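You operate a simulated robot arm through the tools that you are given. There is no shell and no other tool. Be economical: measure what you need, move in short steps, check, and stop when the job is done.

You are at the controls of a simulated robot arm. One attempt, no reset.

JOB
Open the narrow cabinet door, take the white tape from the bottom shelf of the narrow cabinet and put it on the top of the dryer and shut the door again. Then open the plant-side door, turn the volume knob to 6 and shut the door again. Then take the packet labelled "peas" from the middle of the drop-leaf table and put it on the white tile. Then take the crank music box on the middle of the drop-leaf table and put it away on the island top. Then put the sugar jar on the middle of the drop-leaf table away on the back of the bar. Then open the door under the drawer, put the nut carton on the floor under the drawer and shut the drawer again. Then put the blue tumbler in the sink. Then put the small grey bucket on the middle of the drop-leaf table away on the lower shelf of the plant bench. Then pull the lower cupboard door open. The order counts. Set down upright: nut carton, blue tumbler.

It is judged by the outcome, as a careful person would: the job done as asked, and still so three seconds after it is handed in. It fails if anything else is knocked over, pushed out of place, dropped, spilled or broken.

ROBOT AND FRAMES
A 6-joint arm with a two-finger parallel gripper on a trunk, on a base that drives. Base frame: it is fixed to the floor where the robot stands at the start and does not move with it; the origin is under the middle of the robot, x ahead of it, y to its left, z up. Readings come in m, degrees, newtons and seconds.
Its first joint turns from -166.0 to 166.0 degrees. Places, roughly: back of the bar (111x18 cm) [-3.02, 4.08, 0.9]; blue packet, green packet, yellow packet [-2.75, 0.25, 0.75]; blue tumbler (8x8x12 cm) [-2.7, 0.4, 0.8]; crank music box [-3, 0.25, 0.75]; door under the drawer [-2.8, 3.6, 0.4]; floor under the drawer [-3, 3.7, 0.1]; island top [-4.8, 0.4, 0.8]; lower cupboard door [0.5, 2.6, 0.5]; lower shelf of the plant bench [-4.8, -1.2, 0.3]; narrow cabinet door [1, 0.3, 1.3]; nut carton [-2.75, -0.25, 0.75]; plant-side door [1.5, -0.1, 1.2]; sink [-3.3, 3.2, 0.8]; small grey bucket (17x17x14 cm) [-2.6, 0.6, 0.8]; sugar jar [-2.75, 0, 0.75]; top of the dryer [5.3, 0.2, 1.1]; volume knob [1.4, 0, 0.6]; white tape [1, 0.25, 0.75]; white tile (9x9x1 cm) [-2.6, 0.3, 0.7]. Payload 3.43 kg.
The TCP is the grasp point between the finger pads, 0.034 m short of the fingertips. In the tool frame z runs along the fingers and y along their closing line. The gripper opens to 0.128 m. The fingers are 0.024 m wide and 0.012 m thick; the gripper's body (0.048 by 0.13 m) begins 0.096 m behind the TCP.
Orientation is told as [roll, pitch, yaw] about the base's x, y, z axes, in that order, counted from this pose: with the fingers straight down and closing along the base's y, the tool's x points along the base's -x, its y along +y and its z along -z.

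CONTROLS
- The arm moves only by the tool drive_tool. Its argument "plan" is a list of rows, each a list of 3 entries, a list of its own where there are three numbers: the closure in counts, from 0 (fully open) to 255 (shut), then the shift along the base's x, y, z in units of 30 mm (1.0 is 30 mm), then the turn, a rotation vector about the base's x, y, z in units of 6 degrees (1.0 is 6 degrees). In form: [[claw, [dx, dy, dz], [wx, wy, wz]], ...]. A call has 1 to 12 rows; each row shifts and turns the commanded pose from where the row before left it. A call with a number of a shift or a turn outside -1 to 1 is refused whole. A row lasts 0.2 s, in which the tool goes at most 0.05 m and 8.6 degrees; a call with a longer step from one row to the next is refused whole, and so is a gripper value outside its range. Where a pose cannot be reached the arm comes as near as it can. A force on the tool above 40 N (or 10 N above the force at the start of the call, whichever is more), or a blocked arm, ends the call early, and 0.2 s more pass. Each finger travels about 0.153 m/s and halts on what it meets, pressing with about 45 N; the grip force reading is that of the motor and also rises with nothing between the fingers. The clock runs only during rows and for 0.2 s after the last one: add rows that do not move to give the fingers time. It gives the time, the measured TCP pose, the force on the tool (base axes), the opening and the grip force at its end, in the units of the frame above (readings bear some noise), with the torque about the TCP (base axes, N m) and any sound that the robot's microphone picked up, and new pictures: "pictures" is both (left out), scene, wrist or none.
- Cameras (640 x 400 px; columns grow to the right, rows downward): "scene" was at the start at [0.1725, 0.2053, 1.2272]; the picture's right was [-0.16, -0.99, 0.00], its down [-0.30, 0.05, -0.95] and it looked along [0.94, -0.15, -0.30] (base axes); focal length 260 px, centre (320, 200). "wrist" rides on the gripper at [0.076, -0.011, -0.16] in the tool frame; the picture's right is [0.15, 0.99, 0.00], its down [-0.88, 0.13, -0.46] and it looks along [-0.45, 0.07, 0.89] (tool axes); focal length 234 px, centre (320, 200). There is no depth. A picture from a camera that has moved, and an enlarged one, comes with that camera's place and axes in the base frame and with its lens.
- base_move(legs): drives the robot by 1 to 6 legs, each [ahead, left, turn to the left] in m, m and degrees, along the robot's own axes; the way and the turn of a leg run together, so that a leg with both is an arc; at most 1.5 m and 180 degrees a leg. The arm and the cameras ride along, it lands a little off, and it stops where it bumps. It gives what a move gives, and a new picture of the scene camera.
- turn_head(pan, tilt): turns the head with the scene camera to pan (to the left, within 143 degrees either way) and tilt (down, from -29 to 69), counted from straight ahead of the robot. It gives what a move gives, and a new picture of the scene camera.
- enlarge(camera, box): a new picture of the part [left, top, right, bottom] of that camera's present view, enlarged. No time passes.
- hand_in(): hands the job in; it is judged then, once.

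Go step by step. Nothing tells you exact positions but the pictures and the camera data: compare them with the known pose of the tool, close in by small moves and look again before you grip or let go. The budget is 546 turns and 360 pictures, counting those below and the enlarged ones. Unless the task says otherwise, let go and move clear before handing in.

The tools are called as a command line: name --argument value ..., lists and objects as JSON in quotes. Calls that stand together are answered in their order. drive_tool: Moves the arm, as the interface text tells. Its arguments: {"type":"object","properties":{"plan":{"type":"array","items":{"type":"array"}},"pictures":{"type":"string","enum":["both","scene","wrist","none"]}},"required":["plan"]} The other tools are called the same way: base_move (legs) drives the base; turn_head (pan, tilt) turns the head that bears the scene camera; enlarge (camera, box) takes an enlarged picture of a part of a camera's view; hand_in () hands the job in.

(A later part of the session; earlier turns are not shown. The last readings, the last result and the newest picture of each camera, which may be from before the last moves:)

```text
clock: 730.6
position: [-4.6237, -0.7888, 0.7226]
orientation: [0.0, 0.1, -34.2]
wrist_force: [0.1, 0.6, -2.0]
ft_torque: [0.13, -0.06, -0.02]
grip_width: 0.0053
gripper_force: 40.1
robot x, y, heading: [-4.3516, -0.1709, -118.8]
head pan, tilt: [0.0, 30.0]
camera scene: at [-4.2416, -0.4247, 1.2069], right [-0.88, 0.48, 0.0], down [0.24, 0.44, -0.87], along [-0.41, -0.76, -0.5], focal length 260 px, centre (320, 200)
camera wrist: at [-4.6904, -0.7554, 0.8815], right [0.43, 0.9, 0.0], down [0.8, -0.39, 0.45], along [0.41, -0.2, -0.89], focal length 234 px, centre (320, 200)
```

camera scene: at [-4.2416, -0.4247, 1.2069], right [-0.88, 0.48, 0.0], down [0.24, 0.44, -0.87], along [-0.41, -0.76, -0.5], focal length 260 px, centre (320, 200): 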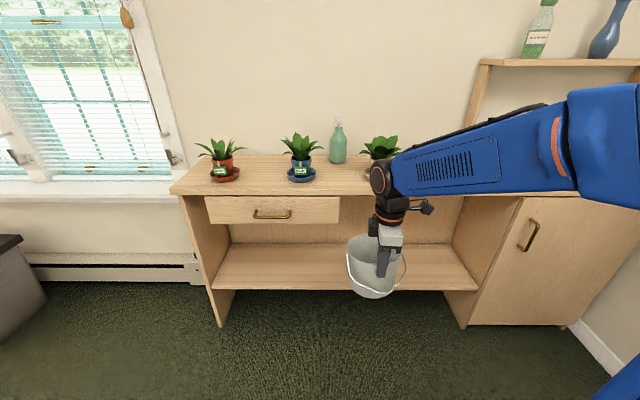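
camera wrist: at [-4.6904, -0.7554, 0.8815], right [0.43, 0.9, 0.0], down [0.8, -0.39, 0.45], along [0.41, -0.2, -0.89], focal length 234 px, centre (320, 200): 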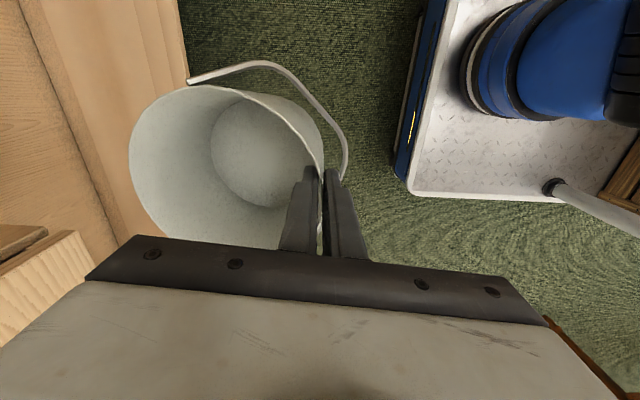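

Shelf top is at about z 0.305 and the bench top's underside at about 0.745. I'll lower further, lean the tool slightly and go in.

drive_tool --plan '[[255, [0, 0, -1], [-0.58, 0.32, 0]], [255, [0, 0, -1], [-0.58, 0.32, 0]], [255, [0, 0, -1], [0, 0, 0]], [255, [0, 0, -1], [0, 0, 0]], [255, [0, 0, -1], [0, 0, 0]], [255, [0, 0, -1], [0, 0, 0]], [255, [0, 0, -1], [0, 0, 0]], [255, [0, 0, -1], [0, 0, 0]]]'

```text
clock: 732.4
position: [-4.6206, -0.7914, 0.4809]
orientation: [-7.9, -0.6, -34.2]
wrist_force: [-0.1, -0.6, -3.0]
ft_torque: [0.17, -0.08, 0.0]
grip_width: 0.0048
gripper_force: 39.2
robot x, y, heading: [-4.352, -0.1685, -118.8]
head pan, tilt: [0.0, 30.0]
camera scene: at [-4.2417, -0.4247, 1.2069], right [-0.88, 0.48, 0.0], down [0.24, 0.44, -0.87], along [-0.41, -0.76, -0.5], focal length 260 px, centre (320, 200)
camera wrist: at [-4.6767, -0.7389, 0.6403], right [0.43, 0.89, -0.14], down [0.83, -0.33, 0.44], along [0.35, -0.31, -0.89], focal length 234 px, centre (320, 200)
```

scene: 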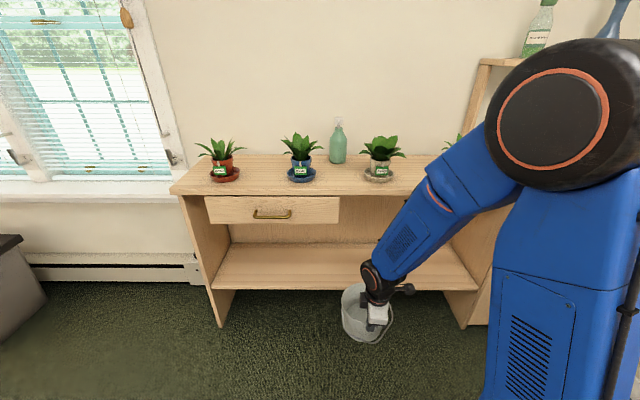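
wrist: 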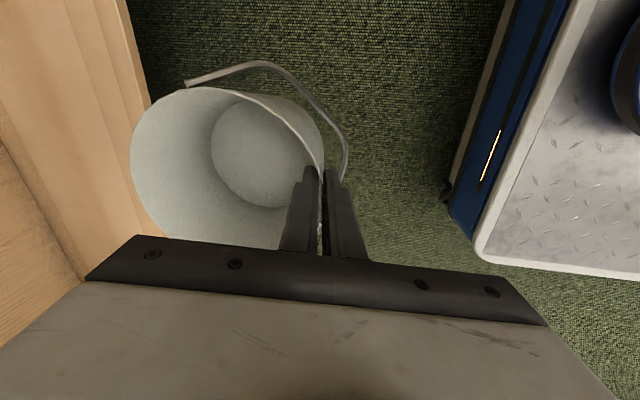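

drive_tool --plan '[[255, [-0.525, -0.826, 0], [0, 0, 0]], [255, [-0.525, -0.826, 0], [0, 0, 0]], [255, [-0.525, -0.826, 0], [0, 0, 0]], [255, [-0.525, -0.826, 0], [0, 0, 0]], [255, [-0.525, -0.826, 0], [0, 0, 0]], [255, [-0.525, -0.826, 0], [0, 0, 0]], [255, [-0.525, -0.826, 0], [0, 0, 0]], [255, [-0.525, -0.826, 0], [0, 0, 0]]]'

```text
clock: 734.2
position: [-4.7455, -0.9883, 0.4823]
orientation: [-7.9, -0.6, -34.0]
wrist_force: [-0.3, -0.7, -1.2]
ft_torque: [0.18, -0.07, 0.01]
grip_width: 0.0048
gripper_force: 39.5
robot x, y, heading: [-4.3519, -0.1702, -118.5]
head pan, tilt: [0.0, 30.0]
camera scene: at [-4.2416, -0.4247, 1.2069], right [-0.88, 0.48, 0.0], down [0.24, 0.44, -0.87], along [-0.41, -0.76, -0.5], focal length 260 px, centre (320, 200)
camera wrist: at [-4.8026, -0.9362, 0.6421], right [0.43, 0.89, -0.14], down [0.83, -0.33, 0.44], along [0.35, -0.3, -0.89], focal length 234 px, centre (320, 200)
```

scene: 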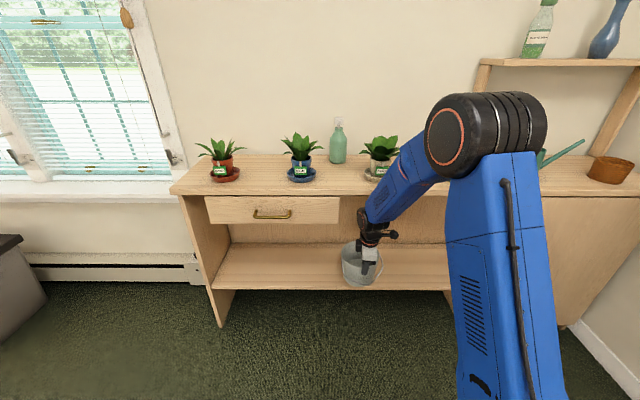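
wrist: 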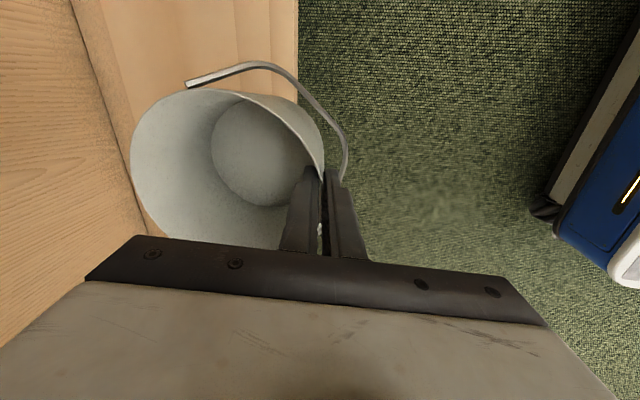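

drive_tool --plan '[[255, [-0.47, -0.86, 0], [0, 0, 0]], [255, [-0.47, -0.86, 0], [0, 0, 0]], [255, [-0.47, -0.86, 0], [0, 0, 0]]]'

```text
clock: 735.2
position: [-4.7711, -1.0339, 0.467]
orientation: [-5.3, 0.1, -33.8]
wrist_force: [0.1, 0.0, -0.2]
ft_torque: [0.1, -0.06, -0.01]
grip_width: 0.0047
gripper_force: 39.7
robot x, y, heading: [-4.3454, -0.1607, -118.4]
head pan, tilt: [0.0, 30.0]
stopped in row 3: the arm was blocked; the commanded pose is now the measured one
camera scene: at [-4.2354, -0.4166, 1.207], right [-0.88, 0.48, 0.0], down [0.24, 0.44, -0.87], along [-0.41, -0.76, -0.5], focal length 260 px, centre (320, 200)
camera wrist: at [-4.8299, -0.9884, 0.6267], right [0.43, 0.9, -0.1], down [0.83, -0.35, 0.44], along [0.36, -0.27, -0.89], focal length 234 px, centre (320, 200)
```

scene: 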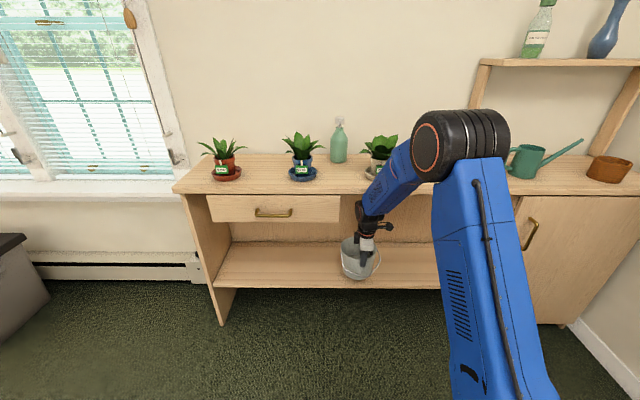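
wrist: 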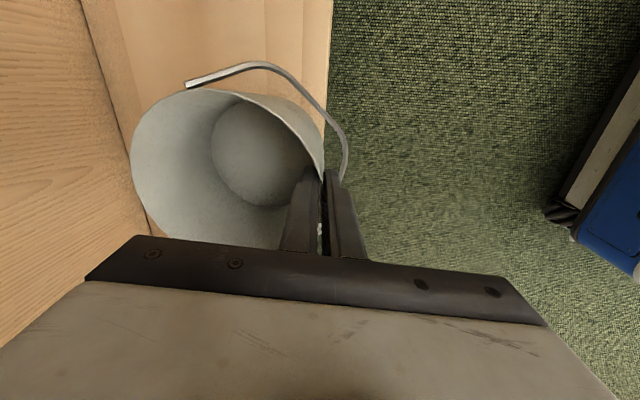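

The forearm met the bench edge, but the bucket's base is over the shelf. I'll lower here and then push it further in.

drive_tool --plan '[[255, [0, 0, -0.4], [0, 0, 0]], [255, [0, 0, -0.3], [0, 0, 0]], [255, [0, 0, -0.2], [0, 0, 0]], [255, [0, 0, -0.2], [0, 0, 0]], [255, [0, 0, -0.2], [0, 0, 0]], [255, [0, 0, -0.2], [0, 0, 0]]]'

```text
clock: 736.6
position: [-4.7714, -1.0354, 0.4239]
orientation: [-5.8, -0.1, -33.8]
wrist_force: [1.1, 6.3, 18.8]
ft_torque: [0.45, -0.16, 0.04]
grip_width: 0.004
gripper_force: 38.4
robot x, y, heading: [-4.3472, -0.1596, -118.4]
head pan, tilt: [0.0, 30.0]
stopped in row 6: the force on the tool passed its limit (the readings are from after the stop); the commanded pose is now the measured one
camera scene: at [-4.2355, -0.4163, 1.207], right [-0.88, 0.48, 0.0], down [0.24, 0.44, -0.87], along [-0.41, -0.76, -0.5], focal length 260 px, centre (320, 200)
camera wrist: at [-4.8299, -0.9886, 0.5845], right [0.43, 0.9, -0.1], down [0.83, -0.34, 0.44], along [0.36, -0.27, -0.89], focal length 234 px, centre (320, 200)
```

scene: 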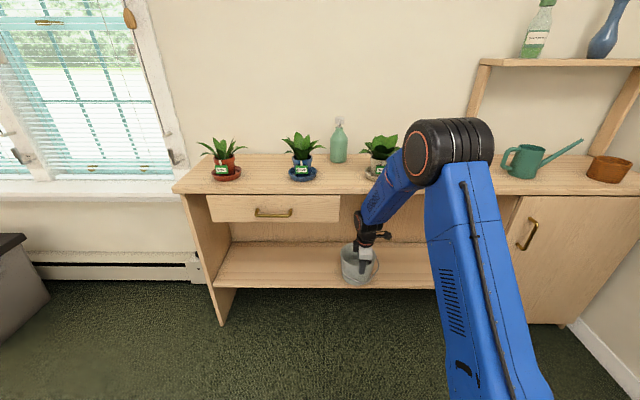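
wrist: 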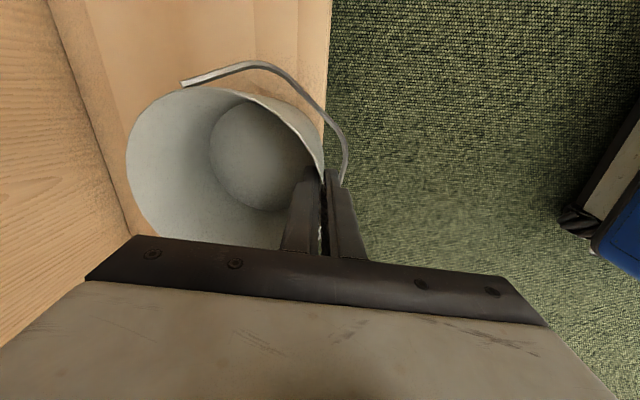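

It's down on the shelf. I'll try sliding it inward while still held.

drive_tool --plan '[[255, [0, 0, 0.1], [0, 0, 0]], [255, [-0.3, -0.55, 0], [0, 0, 0]], [255, [-0.3, -0.55, 0], [0, 0, 0]], [255, [-0.3, -0.55, 0], [0, 0, 0]]]'

```text
clock: 737.6
position: [-4.7846, -1.0601, 0.4255]
orientation: [-4.7, 0.2, -33.7]
wrist_force: [3.1, 2.4, 14.9]
ft_torque: [-1.77, 0.02, 0.23]
grip_width: 0.0041
gripper_force: 37.9
robot x, y, heading: [-4.3438, -0.1533, -118.4]
head pan, tilt: [0.0, 30.0]
camera scene: at [-4.2262, -0.4001, 1.2086], right [-0.88, 0.48, 0.0], down [0.24, 0.43, -0.87], along [-0.41, -0.77, -0.49], focal length 260 px, centre (320, 200)
camera wrist: at [-4.844, -1.0165, 0.5859], right [0.43, 0.9, -0.08], down [0.83, -0.35, 0.44], along [0.37, -0.25, -0.89], focal length 234 px, centre (320, 200)
```

scene: 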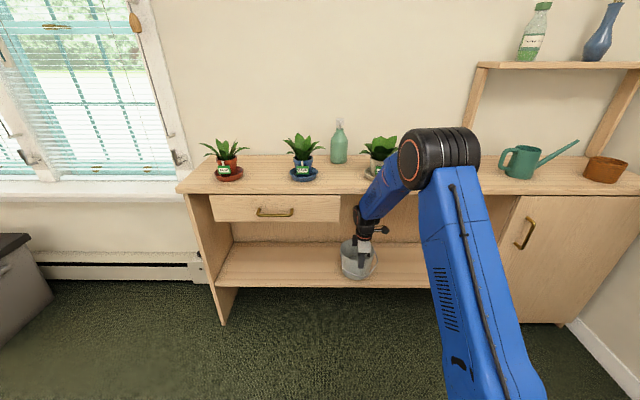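
wrist: 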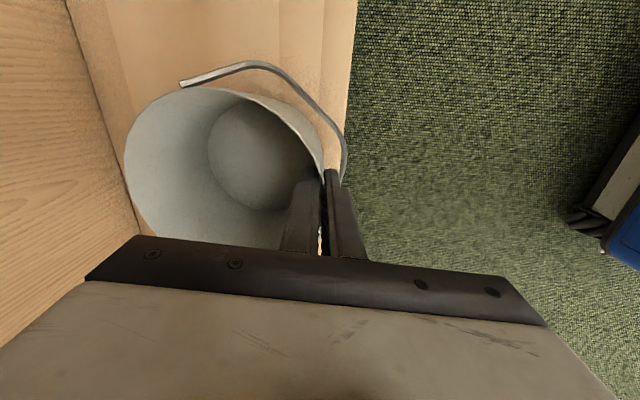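

The bucket is now fully over the shelf. I'll open a little, lean the tool back to clear the bench edge, then lift out.

drive_tool --plan '[[200, [0, 0, 0], [0, 0, 0]], [135, [0, 0, 0], [0, 0, 0]], [135, [0, 0, 0], [0, 0, 0]], [135, [0.05, 0.1, 0], [-0.73, 0.4, 0]], [135, [0, 0, 0], [-0.73, 0.4, 0]], [135, [0, 0, 0], [-0.73, 0.4, 0]]]'

```text
clock: 739.0
position: [-4.7988, -1.0836, 0.4246]
orientation: [-20.8, -1.3, -33.5]
wrist_force: [-0.2, 0.3, -0.6]
ft_torque: [0.01, 0.02, -0.02]
grip_width: 0.0603
gripper_force: 0.1
robot x, y, heading: [-4.3473, -0.1636, -118.3]
head pan, tilt: [0.0, 30.0]
camera scene: at [-4.2369, -0.4185, 1.2069], right [-0.88, 0.48, 0.0], down [0.24, 0.44, -0.87], along [-0.41, -0.76, -0.5], focal length 260 px, centre (320, 200)
camera wrist: at [-4.8378, -1.0018, 0.5775], right [0.4, 0.85, -0.35], down [0.88, -0.25, 0.4], along [0.25, -0.47, -0.85], focal length 234 px, centre (320, 200)
```

scene: 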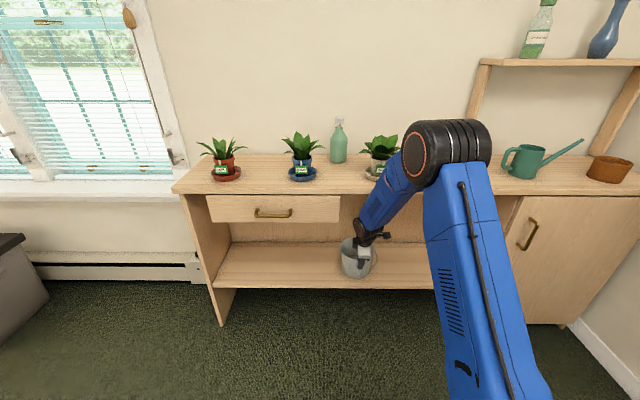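
wrist: 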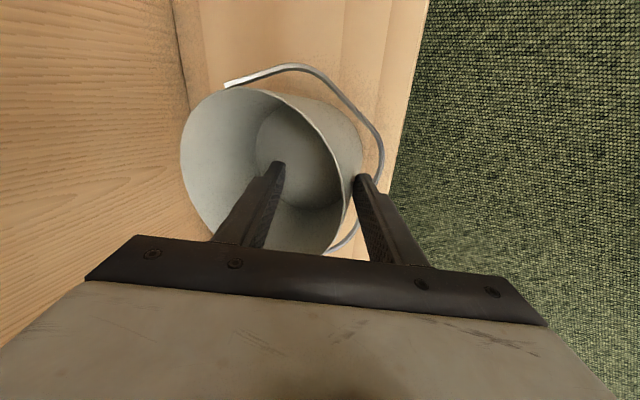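

drive_tool --plan '[[135, [0.08, 0.15, 0.6], [0, 0, 0]], [135, [0.15, 0.28, 0.6], [0, 0, 0]], [135, [0.15, 0.28, 0.6], [0, 0, 0]], [135, [0.2, 0.35, 0.5], [0, 0, 0]]]'

```text
clock: 740.0
position: [-4.7793, -1.0508, 0.4935]
orientation: [-20.6, -1.3, -33.6]
wrist_force: [-0.5, -0.3, 0.5]
ft_torque: [-0.02, 0.0, 0.04]
grip_width: 0.0603
gripper_force: 0.0
robot x, y, heading: [-4.347, -0.1623, -118.4]
head pan, tilt: [0.0, 30.0]
camera scene: at [-4.2358, -0.4171, 1.2069], right [-0.88, 0.48, 0.0], down [0.24, 0.44, -0.87], along [-0.41, -0.76, -0.5], focal length 260 px, centre (320, 200)
camera wrist: at [-4.8177, -0.969, 0.6455], right [0.4, 0.85, -0.35], down [0.88, -0.25, 0.4], along [0.25, -0.47, -0.85], focal length 234 px, centre (320, 200)
```

scene: 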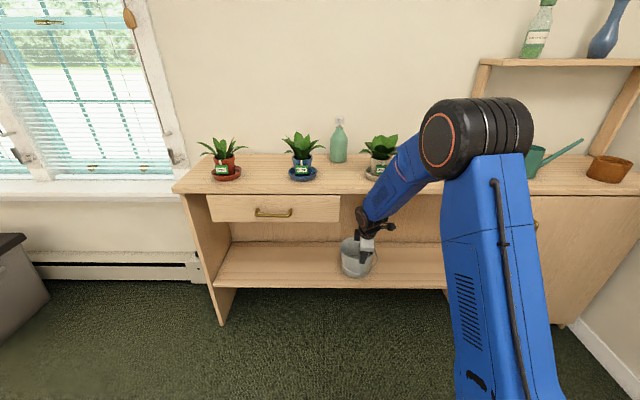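
wrist: 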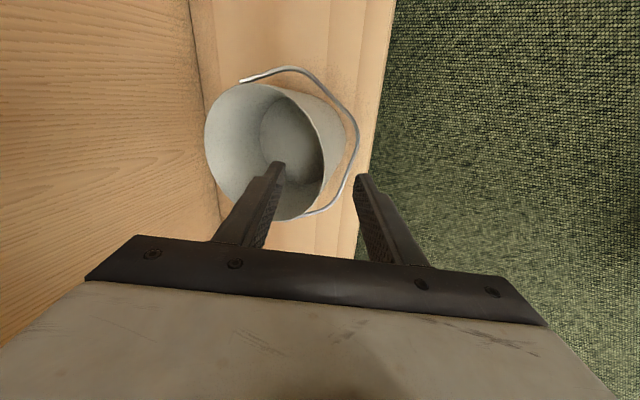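

drive_tool --plan '[[135, [0.15, 0.27, 0.6], [0, 0, 0]], [135, [0.2, 0.35, 0.4], [0, 0, 0]], [135, [0.45, 0.83, 0], [0, 0, 0]], [135, [0.45, 0.83, 0], [0, 0, 0]], [135, [0.45, 0.83, 0], [0, 0, 0]], [135, [0.45, 0.83, 0], [0, 0, 0]], [135, [0.45, 0.83, 0], [0, 0, 0]], [135, [0.3, 0.6, 0.5], [0, 0, 0]], [135, [0, 0, 1], [0.5, -0.27, 0]], [135, [0, 0, 1], [0.5, -0.27, 0]], [135, [0, 0, 1], [0.5, -0.27, 0]], [135, [0, 0, 1], [0.5, -0.27, 0]]]'

```text
clock: 742.6
position: [-4.6912, -0.8882, 0.6595]
orientation: [-7.0, 0.0, -33.8]
wrist_force: [-0.1, 0.8, 0.3]
ft_torque: [-0.02, 0.03, -0.02]
grip_width: 0.0601
gripper_force: 0.0
robot x, y, heading: [-4.3467, -0.1622, -118.7]
head pan, tilt: [0.0, 30.0]
camera scene: at [-4.2358, -0.417, 1.2069], right [-0.88, 0.48, 0.0], down [0.24, 0.44, -0.87], along [-0.41, -0.76, -0.5], focal length 260 px, centre (320, 200)
camera wrist: at [-4.7478, -0.8387, 0.8198], right [0.42, 0.9, -0.12], down [0.83, -0.34, 0.44], along [0.35, -0.29, -0.89], focal length 234 px, centre (320, 200)
```

scene: 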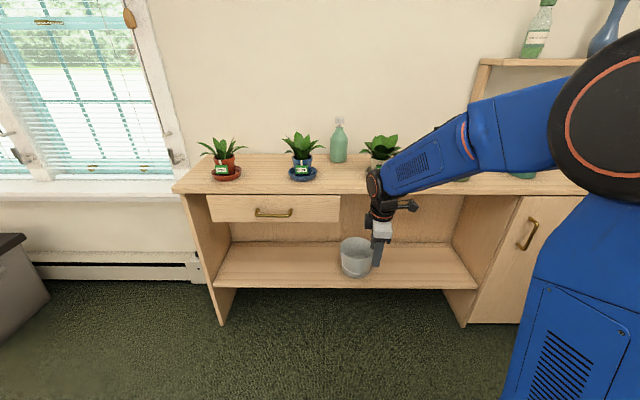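
wrist: 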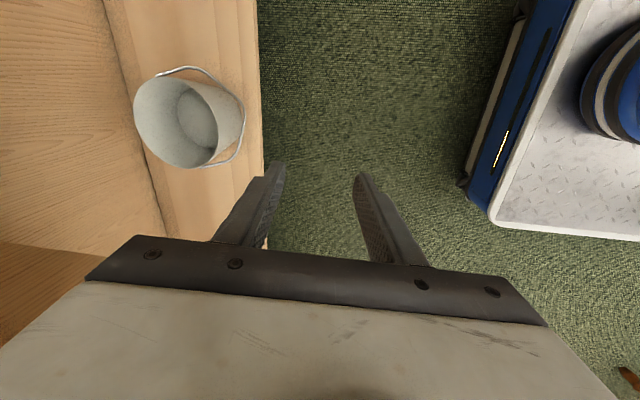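

The bucket is on the lower shelf and the plants are undisturbed. Finally the lower cupboard door. I'll raise and straighten the arm and head there.

drive_tool --plan '[[0, [0.2, 0.4, 1], [0, 0, -1]], [0, [0.2, 0.4, 1], [0, 0, -1]], [0, [0.2, 0.4, 1], [0, 0, -1]], [0, [0.1, 0.2, 1], [0, 0, -1]], [0, [0, 0, 1], [0, 0, -1]], [0, [0, 0, 1], [0, 0, -1]], [0, [0, 0, 1], [0, 0, -1]], [0, [0, 0, 1], [0, 0, -1]], [0, [0, 0, 1], [0, 0, -1]], [0, [0, 0, 1], [0, 0, -1]], [0, [0, 0, 1], [0, 0, -1]], [0, [0, 0, 1], [0, 0, -1]]]' --pictures "none"

base_move --legs '[[-0.25, 0, 0], [0, 0, 90], [0, 0, 85]]'

```text
clock: 745.2
position: [-4.6739, -0.8475, 1.0208]
orientation: [-7.1, 0.0, -105.6]
wrist_force: [-0.5, 0.9, 0.6]
ft_torque: [0.04, 0.0, -0.04]
grip_width: 0.1281
gripper_force: 0.0
robot x, y, heading: [-4.3512, -0.1605, -118.2]
head pan, tilt: [0.0, 30.0]
```

```text
clock: 748.8
position: [-4.1589, -0.7014, 1.0208]
orientation: [-7.1, 0.1, -76.9]
wrist_force: [-0.5, 0.4, 0.0]
ft_torque: [0.01, 0.0, 0.01]
grip_width: 0.1279
gripper_force: 0.0
robot x, y, heading: [-4.2027, 0.0525, -89.6]
head pan, tilt: [0.0, 30.0]
stopped in leg 2: the robot was blocked; the commanded pose is now the measured one
camera scene: at [-3.9844, -0.1134, 1.2069], right [-1.0, -0.01, 0.0], down [0.0, 0.5, -0.87], along [0.0, -0.87, -0.5], focal length 260 px, centre (320, 200)
```

scene: 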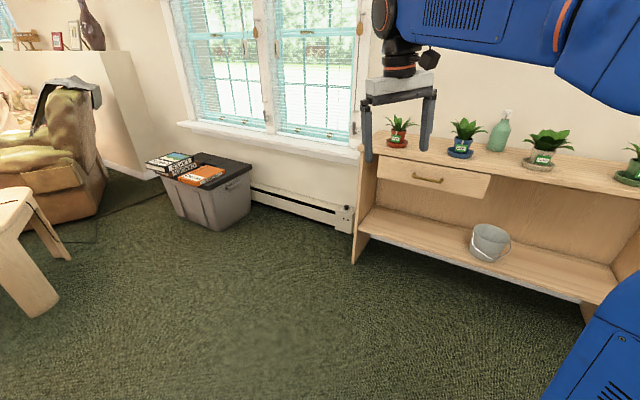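

The turn was blocked, likely a corner near the island. I'll move away from it and continue turning.

base_move --legs '[[0.12, 0.25, 0], [0, 0, 75], [0, 0, 75]]'

turn_head --pan 90 --tilt 30

```text
clock: 757.1
position: [-3.5942, 0.6012, 1.0202]
orientation: [-7.1, 0.0, 71.3]
wrist_force: [-1.0, -0.1, 0.0]
ft_torque: [0.01, 0.05, -0.01]
grip_width: 0.1279
gripper_force: 0.0
robot x, y, heading: [-3.955, -0.0689, 58.5]
head pan, tilt: [0.0, 30.0]
camera scene: at [-4.0512, 0.1935, 1.2069], right [0.85, -0.52, 0.0], down [-0.26, -0.43, -0.87], along [0.45, 0.74, -0.5], focal length 260 px, centre (320, 200)
```

scene: 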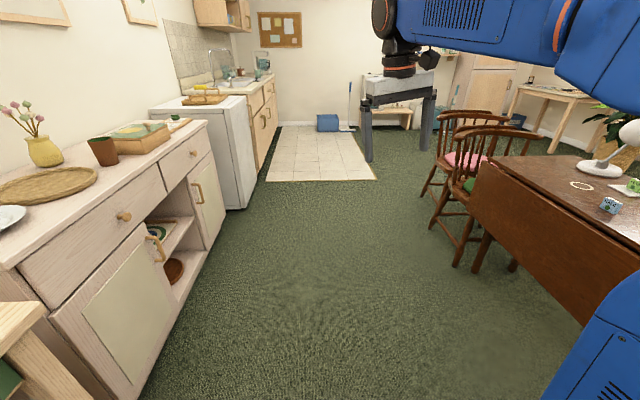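

```text
clock: 758.8
position: [-3.595, 0.6014, 1.0202]
orientation: [-7.1, 0.0, 71.3]
wrist_force: [-0.4, 0.1, 0.6]
ft_torque: [0.0, 0.0, 0.01]
grip_width: 0.1281
gripper_force: 0.1
robot x, y, heading: [-3.9519, -0.067, 58.6]
head pan, tilt: [90.0, 30.0]
camera scene: at [-4.1755, 0.1635, 1.2069], right [0.52, 0.85, 0.0], down [0.43, -0.26, -0.87], along [-0.74, 0.45, -0.5], focal length 260 px, centre (320, 200)
```

scene: 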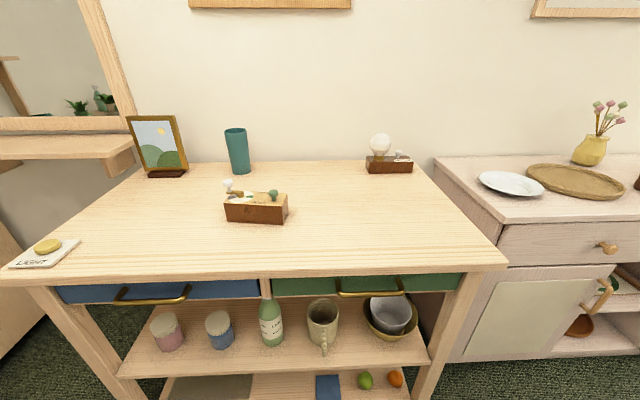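

The island is undisturbed. On to the cupboard.

base_move --legs '[[0, 0, 7], [1.2, 0, 0], [1.15, 0, 0], [0, 0, -59], [1.4, 0, 0], [0.3, 0, 0]]'

turn_head --pan 15 --tilt 15

```text
clock: 781.9
position: [-0.5824, 2.4186, 1.0199]
orientation: [-7.1, 0.0, 17.5]
wrist_force: [0.2, -0.1, 0.1]
ft_torque: [-0.01, -0.04, 0.04]
grip_width: 0.1278
gripper_force: 0.1
robot x, y, heading: [-1.3344, 2.3165, 4.7]
head pan, tilt: [90.0, 30.0]
camera scene: at [-1.2799, 2.6306, 1.2069], right [1.0, 0.08, 0.0], down [0.04, -0.5, -0.87], along [-0.07, 0.86, -0.5], focal length 260 px, centre (320, 200)
```

scene: 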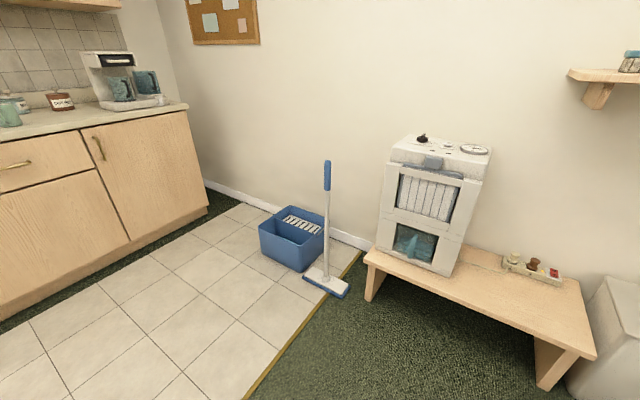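

```text
clock: 783.3
position: [-0.5839, 2.419, 1.021]
orientation: [-7.1, -0.1, 17.5]
wrist_force: [0.7, 0.1, 0.3]
ft_torque: [0.02, 0.03, 0.01]
grip_width: 0.1279
gripper_force: 0.1
robot x, y, heading: [-1.3321, 2.3087, 4.5]
head pan, tilt: [15.0, 15.0]
camera scene: at [-1.1845, 2.572, 1.2311], right [0.34, -0.94, 0.0], down [-0.24, -0.09, -0.97], along [0.91, 0.33, -0.26], focal length 260 px, centre (320, 200)
```

scene: 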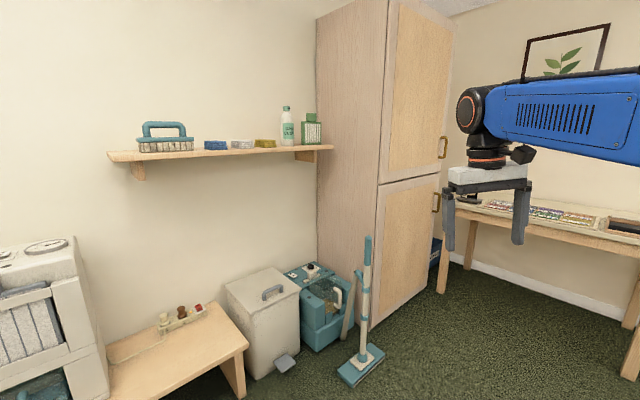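

The cupboard's lower door has a vertical handle at its right edge (z about 0.75) and is hinged at the left. A desk stands to the right and a mop to the left. I'll move closer for a better look.

drive_tool --plan '[[0, [-0.8, -0.2, 0], [0, 0, -1]], [0, [-0.8, -0.2, 0], [0, 0, -1]], [0, [-0.5, -0.1, 0], [0.95, 0.3, -0.15]], [0, [0, 0, 0], [0.23, 0.07, 0]]]' --pictures "none"

base_move --legs '[[0.9, -0.45, 0], [0, 0, 40]]'

turn_head --pan 0 --tilt 20

```text
clock: 784.3
position: [-0.6471, 2.4055, 1.0198]
orientation: [0.1, 1.5, 4.7]
wrist_force: [0.2, 0.4, 0.3]
ft_torque: [-0.01, 0.0, 0.0]
grip_width: 0.128
gripper_force: 0.0
robot x, y, heading: [-1.3339, 2.3137, 4.8]
head pan, tilt: [15.0, 15.0]
```

```text
clock: 791.5
position: [0.0732, 2.4784, 1.0199]
orientation: [0.1, 1.6, 47.1]
wrist_force: [-0.3, 0.1, 0.3]
ft_torque: [-0.01, -0.03, 0.04]
grip_width: 0.128
gripper_force: 0.2
robot x, y, heading: [-0.3721, 1.9513, 47.0]
head pan, tilt: [15.0, 15.0]
camera scene: at [-0.4374, 2.2404, 1.2311], right [0.88, -0.47, 0.0], down [-0.12, -0.23, -0.97], along [0.45, 0.85, -0.26], focal length 260 px, centre (320, 200)
```

scene: 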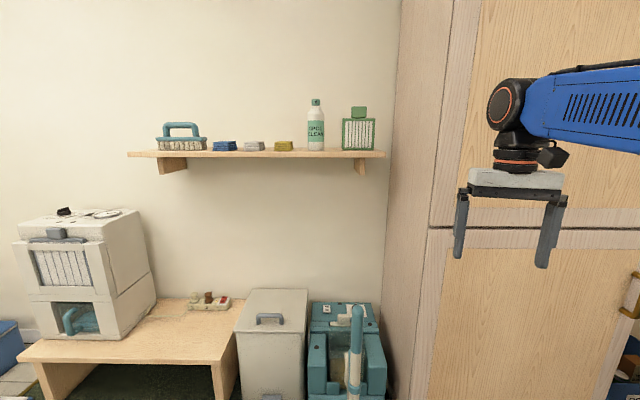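

```text
clock: 792.3
position: [0.0745, 2.4785, 1.0197]
orientation: [0.1, 1.6, 47.0]
wrist_force: [-0.8, 0.4, -0.3]
ft_torque: [-0.01, -0.04, 0.04]
grip_width: 0.128
gripper_force: 0.0
robot x, y, heading: [-0.3775, 1.9526, 47.1]
head pan, tilt: [0.0, 20.0]
camera scene: at [-0.4177, 2.226, 1.223], right [0.73, -0.68, 0.0], down [-0.23, -0.25, -0.94], along [0.64, 0.69, -0.34], focal length 260 px, centre (320, 200)
```

scene: 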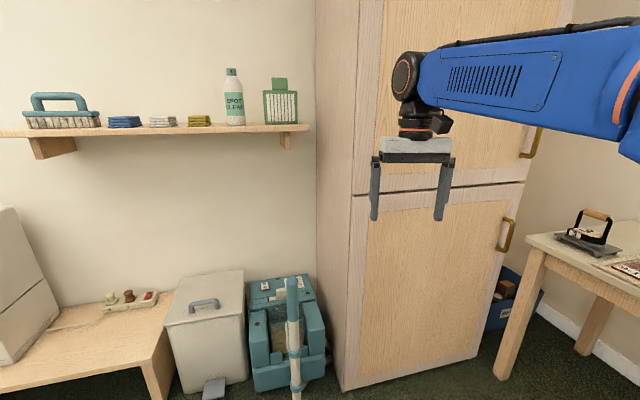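

Handle: (0.754, 2.402), z 0.68–0.80; hinge near (0.22, 2.76). I'll tilt the tool and move the base to reach it.

drive_tool --plan '[[80, [-0.3, -0.3, 0], [0.731, -0.682, 0]], [80, [-0.3, -0.3, 0], [0.731, -0.682, 0]], [80, [-0.3, -0.3, 0], [0.731, -0.682, 0]], [80, [0, 0, -0.5], [0.731, -0.682, 0]], [80, [0, 0, -0.5], [0.731, -0.682, 0]], [80, [0, 0, -0.5], [0.731, -0.682, 0]], [80, [0, 0, -0.5], [0.731, -0.682, 0]], [80, [0, 0, -0.5], [0.731, -0.682, 0]], [80, [0, 0, -0.5], [0, 0, 0]]]' --pictures "none"

base_move --legs '[[0.22, -0.49, 0], [0, 0, 9]]'

drive_tool --plan '[[80, [0, 0, 0], [0, 0, 0]]]' --pictures "wrist"

```text
clock: 794.3
position: [0.0458, 2.4519, 0.9292]
orientation: [0.2, -46.4, 46.9]
wrist_force: [-0.4, 0.1, 0.4]
ft_torque: [0.01, 0.03, 0.01]
grip_width: 0.088
gripper_force: 0.2
robot x, y, heading: [-0.3748, 1.9472, 47.0]
head pan, tilt: [0.0, 20.0]
```

```text
clock: 798.1
position: [0.475, 2.3275, 0.9291]
orientation: [0.1, -46.4, 55.7]
wrist_force: [-0.1, 0.7, -0.2]
ft_torque: [0.02, 0.0, -0.03]
grip_width: 0.0878
gripper_force: 0.1
robot x, y, heading: [0.1345, 1.765, 55.4]
head pan, tilt: [0.0, 20.0]
camera scene: at [0.0506, 2.0335, 1.223], right [0.83, -0.56, 0.0], down [-0.19, -0.28, -0.94], along [0.53, 0.78, -0.34], focal length 260 px, centre (320, 200)
```

scene: 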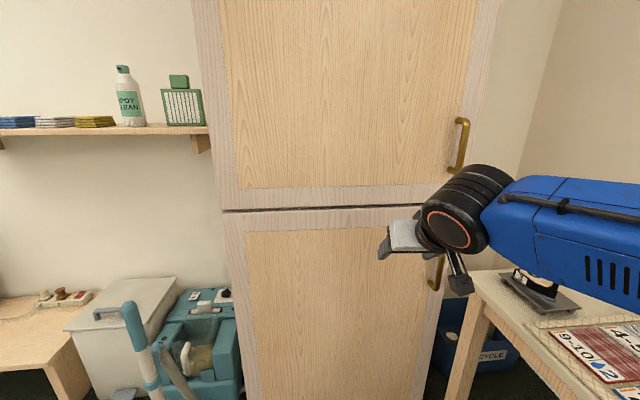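

```text
clock: 798.5
position: [0.4749, 2.3269, 0.9283]
orientation: [0.2, -46.4, 55.4]
wrist_force: [-0.2, 0.3, 0.5]
ft_torque: [0.01, -0.02, -0.03]
grip_width: 0.0878
gripper_force: 0.1
robot x, y, heading: [0.1355, 1.7695, 55.5]
head pan, tilt: [0.0, 20.0]
camera wrist: at [0.3918, 2.1813, 0.9842], right [-0.87, 0.47, -0.1], down [0.05, 0.3, 0.95], along [0.48, 0.83, -0.29], focal length 234 px, centre (320, 200)
```

wrist: 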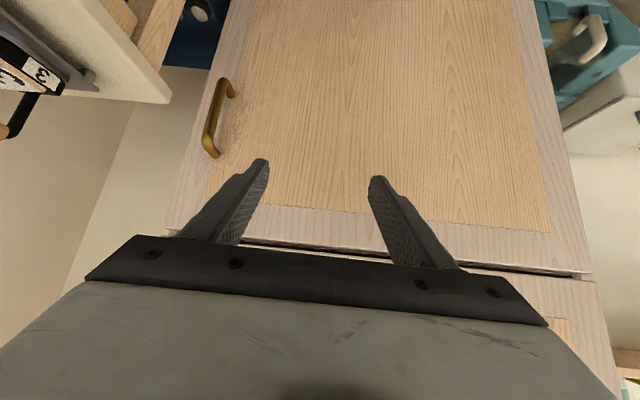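

Handle refined to (0.762, 2.409, 0.727). Moving to pre-grasp.

drive_tool --plan '[[80, [0.91, 0.08, -0.42], [0, 0, 0]], [80, [0.91, 0.08, -0.42], [0, 0, 0]], [80, [0.91, 0.08, -0.42], [0, 0, 0]], [80, [0.91, 0.08, -0.42], [0, 0, 0]], [80, [0.91, 0.08, -0.42], [0, 0, 0]], [80, [0.91, 0.08, -0.42], [0, 0, 0]], [80, [0.91, 0.08, -0.42], [0, 0, 0]], [80, [0.91, 0.08, -0.42], [0, 0, 0]], [80, [0.91, 0.08, -0.42], [0, 0, 0]]]'

```text
clock: 800.5
position: [0.7197, 2.3482, 0.8151]
orientation: [0.2, -46.4, 55.5]
wrist_force: [0.0, -0.7, -0.3]
ft_torque: [0.01, -0.03, -0.01]
grip_width: 0.088
gripper_force: 0.2
robot x, y, heading: [0.1323, 1.7628, 55.6]
head pan, tilt: [0.0, 20.0]
camera scene: at [0.0505, 2.0335, 1.223], right [0.83, -0.56, 0.0], down [-0.19, -0.28, -0.94], along [0.53, 0.78, -0.34], focal length 260 px, centre (320, 200)
camera wrist: at [0.637, 2.2023, 0.8705], right [-0.87, 0.47, -0.1], down [0.05, 0.3, 0.95], along [0.48, 0.83, -0.29], focal length 234 px, centre (320, 200)
```

scene: 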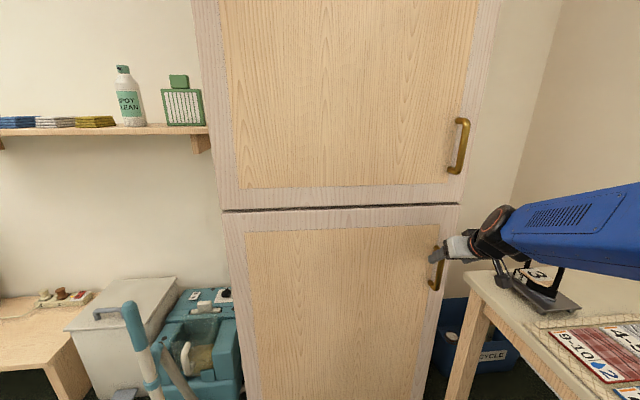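
wrist: 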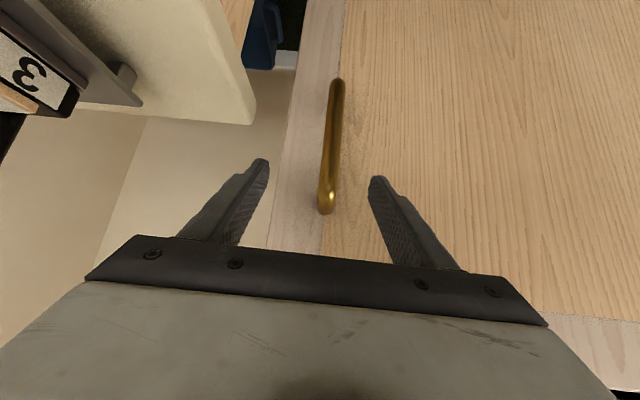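

drive_tool --plan '[[110, [0.3, 0.55, -0.6], [0, 0, 0]], [120, [0.37, 0.55, -0.6], [0, 0, 0]]]' --pictures "wrist"

```text
clock: 801.1
position: [0.7401, 2.3793, 0.7786]
orientation: [0.2, -46.5, 55.6]
wrist_force: [1.1, 0.1, 0.1]
ft_torque: [0.01, 0.03, 0.02]
grip_width: 0.0675
gripper_force: 0.1
robot x, y, heading: [0.138, 1.7631, 55.6]
head pan, tilt: [0.0, 20.0]
camera wrist: at [0.6567, 2.2353, 0.8346], right [-0.87, 0.47, -0.1], down [0.05, 0.3, 0.95], along [0.48, 0.83, -0.29], focal length 234 px, centre (320, 200)
```

wrist: 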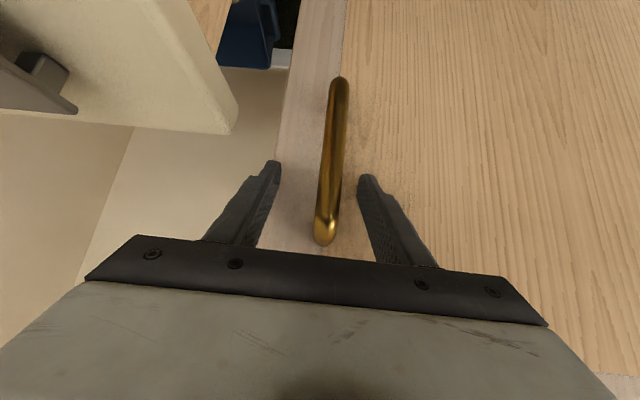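

drive_tool --plan '[[170, [0.14, 0.2, -0.25], [0, 0, 0]], [200, [0, 0, 0], [0, 0, 0]], [255, [0, 0, 0], [0, 0, 0]], [255, [0, 0, 0], [0, 0, 0]]]' --pictures "wrist"

```text
clock: 801.5
position: [0.7408, 2.3831, 0.7759]
orientation: [0.2, -46.5, 55.4]
wrist_force: [-14.1, -23.4, 16.8]
ft_torque: [0.39, 0.3, 0.69]
grip_width: 0.0416
gripper_force: 0.0
robot x, y, heading: [0.1321, 1.7644, 55.6]
head pan, tilt: [0.0, 20.0]
stopped in row 1: the force on the tool passed its limit (the readings are from after the stop); the commanded pose is now the measured one
camera wrist: at [0.6576, 2.2377, 0.8315], right [-0.87, 0.47, -0.1], down [0.05, 0.3, 0.95], along [0.48, 0.83, -0.28], focal length 234 px, centre (320, 200)
```

wrist: 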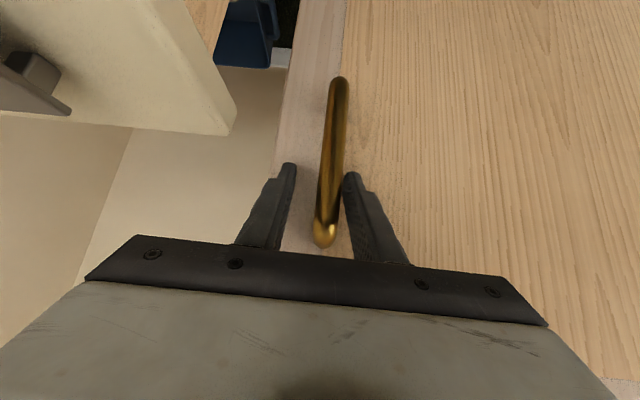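

drive_tool --plan '[[170, [-0.1, -0.15, 0.15], [0, 0, 0]], [170, [0, 0, 0], [0, 0, 0]]]' --pictures "none"

drive_tool --plan '[[255, [0, 0, 0], [0, 0, 0]], [255, [0, 0, 0], [0, 0, 0]], [255, [0, 0, 0], [0, 0, 0]]]' --pictures "wrist"

```text
clock: 802.1
position: [0.7395, 2.3814, 0.7771]
orientation: [0.2, -46.4, 55.7]
wrist_force: [-0.3, 0.3, 0.9]
ft_torque: [0.0, 0.01, 0.0]
grip_width: 0.0423
gripper_force: 0.1
robot x, y, heading: [0.1363, 1.7684, 55.6]
head pan, tilt: [0.0, 20.0]
```

```text
clock: 802.5
position: [0.7334, 2.3841, 0.7782]
orientation: [0.2, -46.2, 56.0]
wrist_force: [-11.7, 7.8, 4.1]
ft_torque: [-1.12, -0.48, 0.21]
grip_width: 0.0177
gripper_force: 45.2
robot x, y, heading: [0.1339, 1.7666, 55.6]
head pan, tilt: [0.0, 20.0]
stopped in row 1: the force on the tool passed its limit (the readings are from after the stop); the commanded pose is now the measured one
camera wrist: at [0.6521, 2.2375, 0.834], right [-0.88, 0.47, -0.1], down [0.05, 0.3, 0.95], along [0.47, 0.83, -0.29], focal length 234 px, centre (320, 200)
```

wrist: 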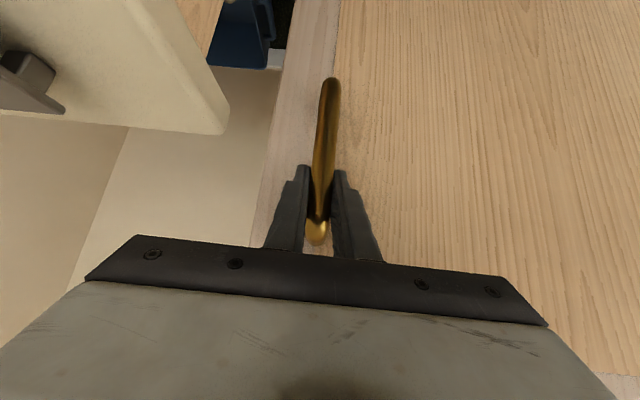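

Gripped. I'll swing it open by carrying the robot around the hinge.

base_move --legs '[[-0.0316, 0.0571, -4], [-0.0316, 0.0571, -4], [-0.0316, 0.0571, -4]]'

```text
clock: 803.6
position: [0.7091, 2.3482, 0.7769]
orientation: [0.4, -46.2, 52.1]
wrist_force: [-2.9, 3.0, 0.9]
ft_torque: [-0.69, -0.48, 0.07]
grip_width: 0.0179
gripper_force: 44.3
robot x, y, heading: [0.0643, 1.774, 51.8]
head pan, tilt: [0.0, 20.0]
stopped in leg 1: the force on the tool passed its limit (the readings are from after the stop); the commanded pose is now the measured one
camera scene: at [0.0031, 2.0462, 1.223], right [0.79, -0.62, 0.0], down [-0.21, -0.27, -0.94], along [0.58, 0.74, -0.34], focal length 260 px, centre (320, 200)
```

scene: 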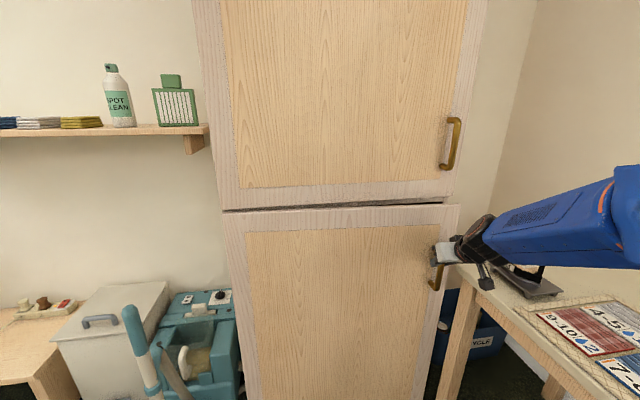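

base_move --legs '[[-0.0316, 0.0571, -4], [-0.0316, 0.0571, -4], [-0.0316, 0.0571, -4], [-0.0316, 0.0571, -4], [-0.0316, 0.0571, -4], [-0.0316, 0.0571, -4]]'

```text
clock: 805.5
position: [0.6548, 2.2848, 0.7773]
orientation: [0.4, -46.3, 44.2]
wrist_force: [-0.9, 0.6, -0.1]
ft_torque: [-0.73, -0.57, 0.03]
grip_width: 0.0179
gripper_force: 45.6
robot x, y, heading: [-0.0585, 1.8048, 43.5]
head pan, tilt: [0.0, 20.0]
stopped in leg 3: the force on the tool passed its limit (the readings are from after the stop); the commanded pose is now the measured one
camera scene: at [-0.0866, 2.0826, 1.223], right [0.69, -0.72, 0.0], down [-0.25, -0.24, -0.94], along [0.68, 0.65, -0.34], focal length 260 px, centre (320, 200)
```

scene: 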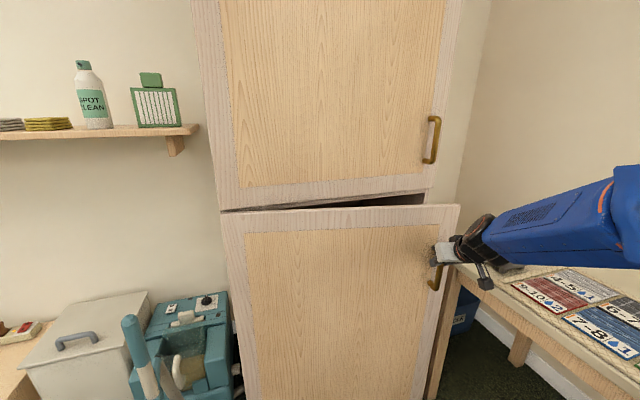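

base_move --legs '[[-0.032, 0.058, -4], [-0.032, 0.058, -4], [-0.032, 0.058, -4], [-0.032, 0.058, -4], [-0.032, 0.058, -4], [-0.032, 0.058, -4]]'

base_move --legs '[[-0.032, 0.058, -4], [-0.032, 0.058, -4], [-0.032, 0.058, -4], [-0.032, 0.058, -4], [-0.032, 0.058, -4], [-0.032, 0.058, -4]]'

```text
clock: 808.2
position: [0.5372, 2.1925, 0.7786]
orientation: [0.3, -46.3, 30.1]
wrist_force: [0.7, -1.1, -2.1]
ft_torque: [-0.66, -0.48, -0.05]
grip_width: 0.0178
gripper_force: 45.4
robot x, y, heading: [-0.2735, 1.9027, 29.5]
head pan, tilt: [0.0, 20.0]
stopped in leg 4: the force on the tool passed its limit (the readings are from after the stop); the commanded pose is now the measured one
camera scene: at [-0.2306, 2.18, 1.223], right [0.49, -0.87, 0.0], down [-0.3, -0.17, -0.94], along [0.82, 0.46, -0.34], focal length 260 px, centre (320, 200)
```

scene: 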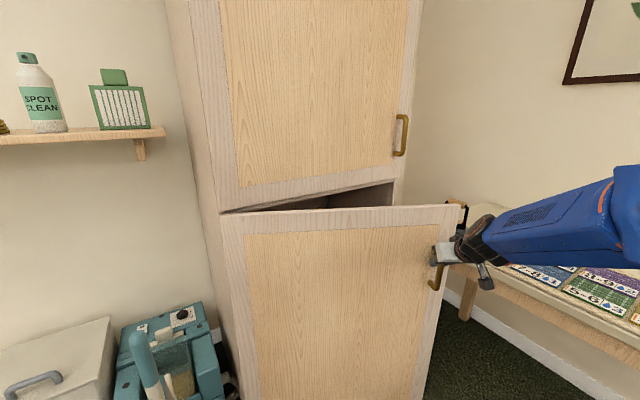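

```text
clock: 811.6
position: [0.3471, 2.1134, 0.7778]
orientation: [0.2, -46.2, 10.2]
wrist_force: [0.9, -2.3, -1.2]
ft_torque: [-0.49, -0.34, -0.1]
grip_width: 0.0181
gripper_force: 45.3
robot x, y, heading: [-0.513, 2.1155, 10.0]
head pan, tilt: [0.0, 20.0]
stopped in leg 5: the force on the tool passed its limit (the readings are from after the stop); the commanded pose is now the measured one
camera scene: at [-0.3819, 2.3614, 1.223], right [0.17, -0.99, 0.0], down [-0.34, -0.06, -0.94], along [0.93, 0.16, -0.34], focal length 260 px, centre (320, 200)
```

scene: 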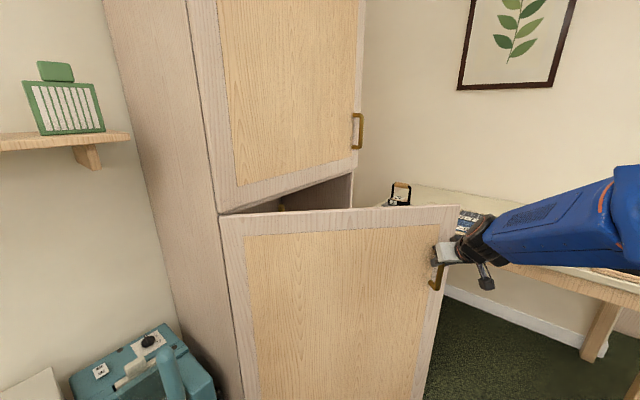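

base_move --legs '[[-0.033, 0.057, -4], [-0.033, 0.057, -4], [-0.033, 0.057, -4]]'

```text
clock: 813.5
position: [0.2602, 2.098, 0.7795]
orientation: [0.3, -46.2, 2.1]
wrist_force: [-0.2, 1.7, -0.3]
ft_torque: [-0.69, 0.01, 0.04]
grip_width: 0.0181
gripper_force: 45.0
robot x, y, heading: [-0.59, 2.2265, 1.3]
head pan, tilt: [0.0, 20.0]
stopped in leg 3: the force on the tool passed its limit (the readings are from after the stop); the commanded pose is now the measured one
camera scene: at [-0.424, 2.4486, 1.223], right [0.03, -1.0, 0.0], down [-0.34, -0.01, -0.94], along [0.94, 0.02, -0.34], focal length 260 px, centre (320, 200)
```

scene: 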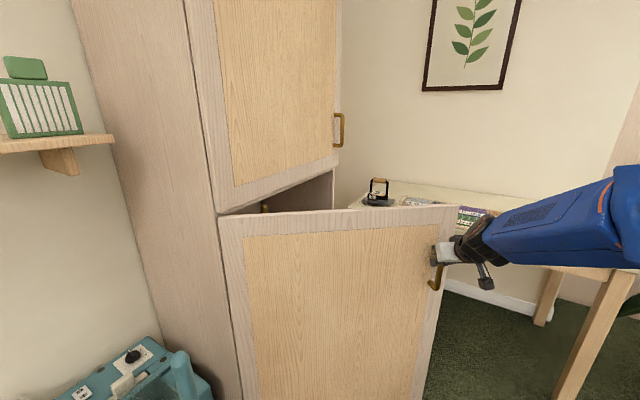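

base_move --legs '[[-0.034, 0.055, -4], [-0.034, 0.055, -4], [-0.034, 0.055, -4]]'

turn_head --pan 35 --tilt 40

```text
clock: 814.8
position: [0.2145, 2.0959, 0.7784]
orientation: [0.3, -46.0, -1.7]
wrist_force: [-0.4, 1.7, -0.1]
ft_torque: [-0.8, 0.17, -0.04]
grip_width: 0.018
gripper_force: 45.0
robot x, y, heading: [-0.6256, 2.2831, -2.7]
head pan, tilt: [0.0, 20.0]
stopped in leg 2: the force on the tool passed its limit (the readings are from after the stop); the commanded pose is now the measured one
camera scene: at [-0.4434, 2.4916, 1.223], right [-0.05, -1.0, 0.0], down [-0.34, 0.02, -0.94], along [0.94, -0.04, -0.34], focal length 260 px, centre (320, 200)
```

scene: 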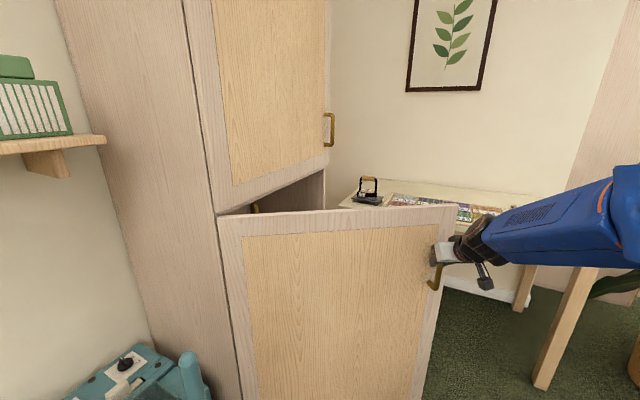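

```text
clock: 815.8
position: [0.2143, 2.0962, 0.7776]
orientation: [0.4, -46.0, -1.8]
wrist_force: [-0.3, 2.5, -1.2]
ft_torque: [-0.95, 0.04, 0.01]
grip_width: 0.018
gripper_force: 45.4
robot x, y, heading: [-0.6265, 2.279, -2.7]
head pan, tilt: [35.0, 40.0]
camera scene: at [-0.4645, 2.5414, 1.1916], right [0.53, -0.85, 0.0], down [-0.54, -0.34, -0.77], along [0.65, 0.41, -0.64], focal length 260 px, centre (320, 200)
```

scene: 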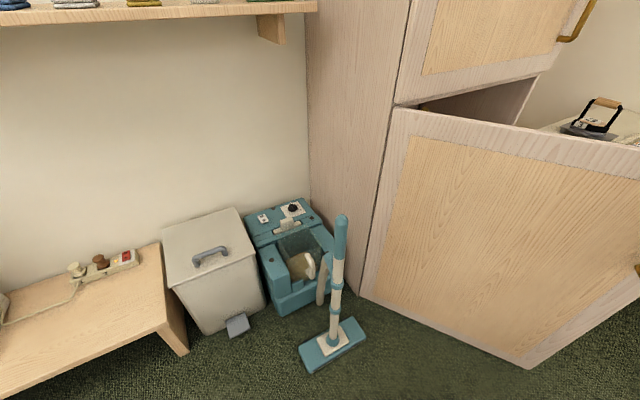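

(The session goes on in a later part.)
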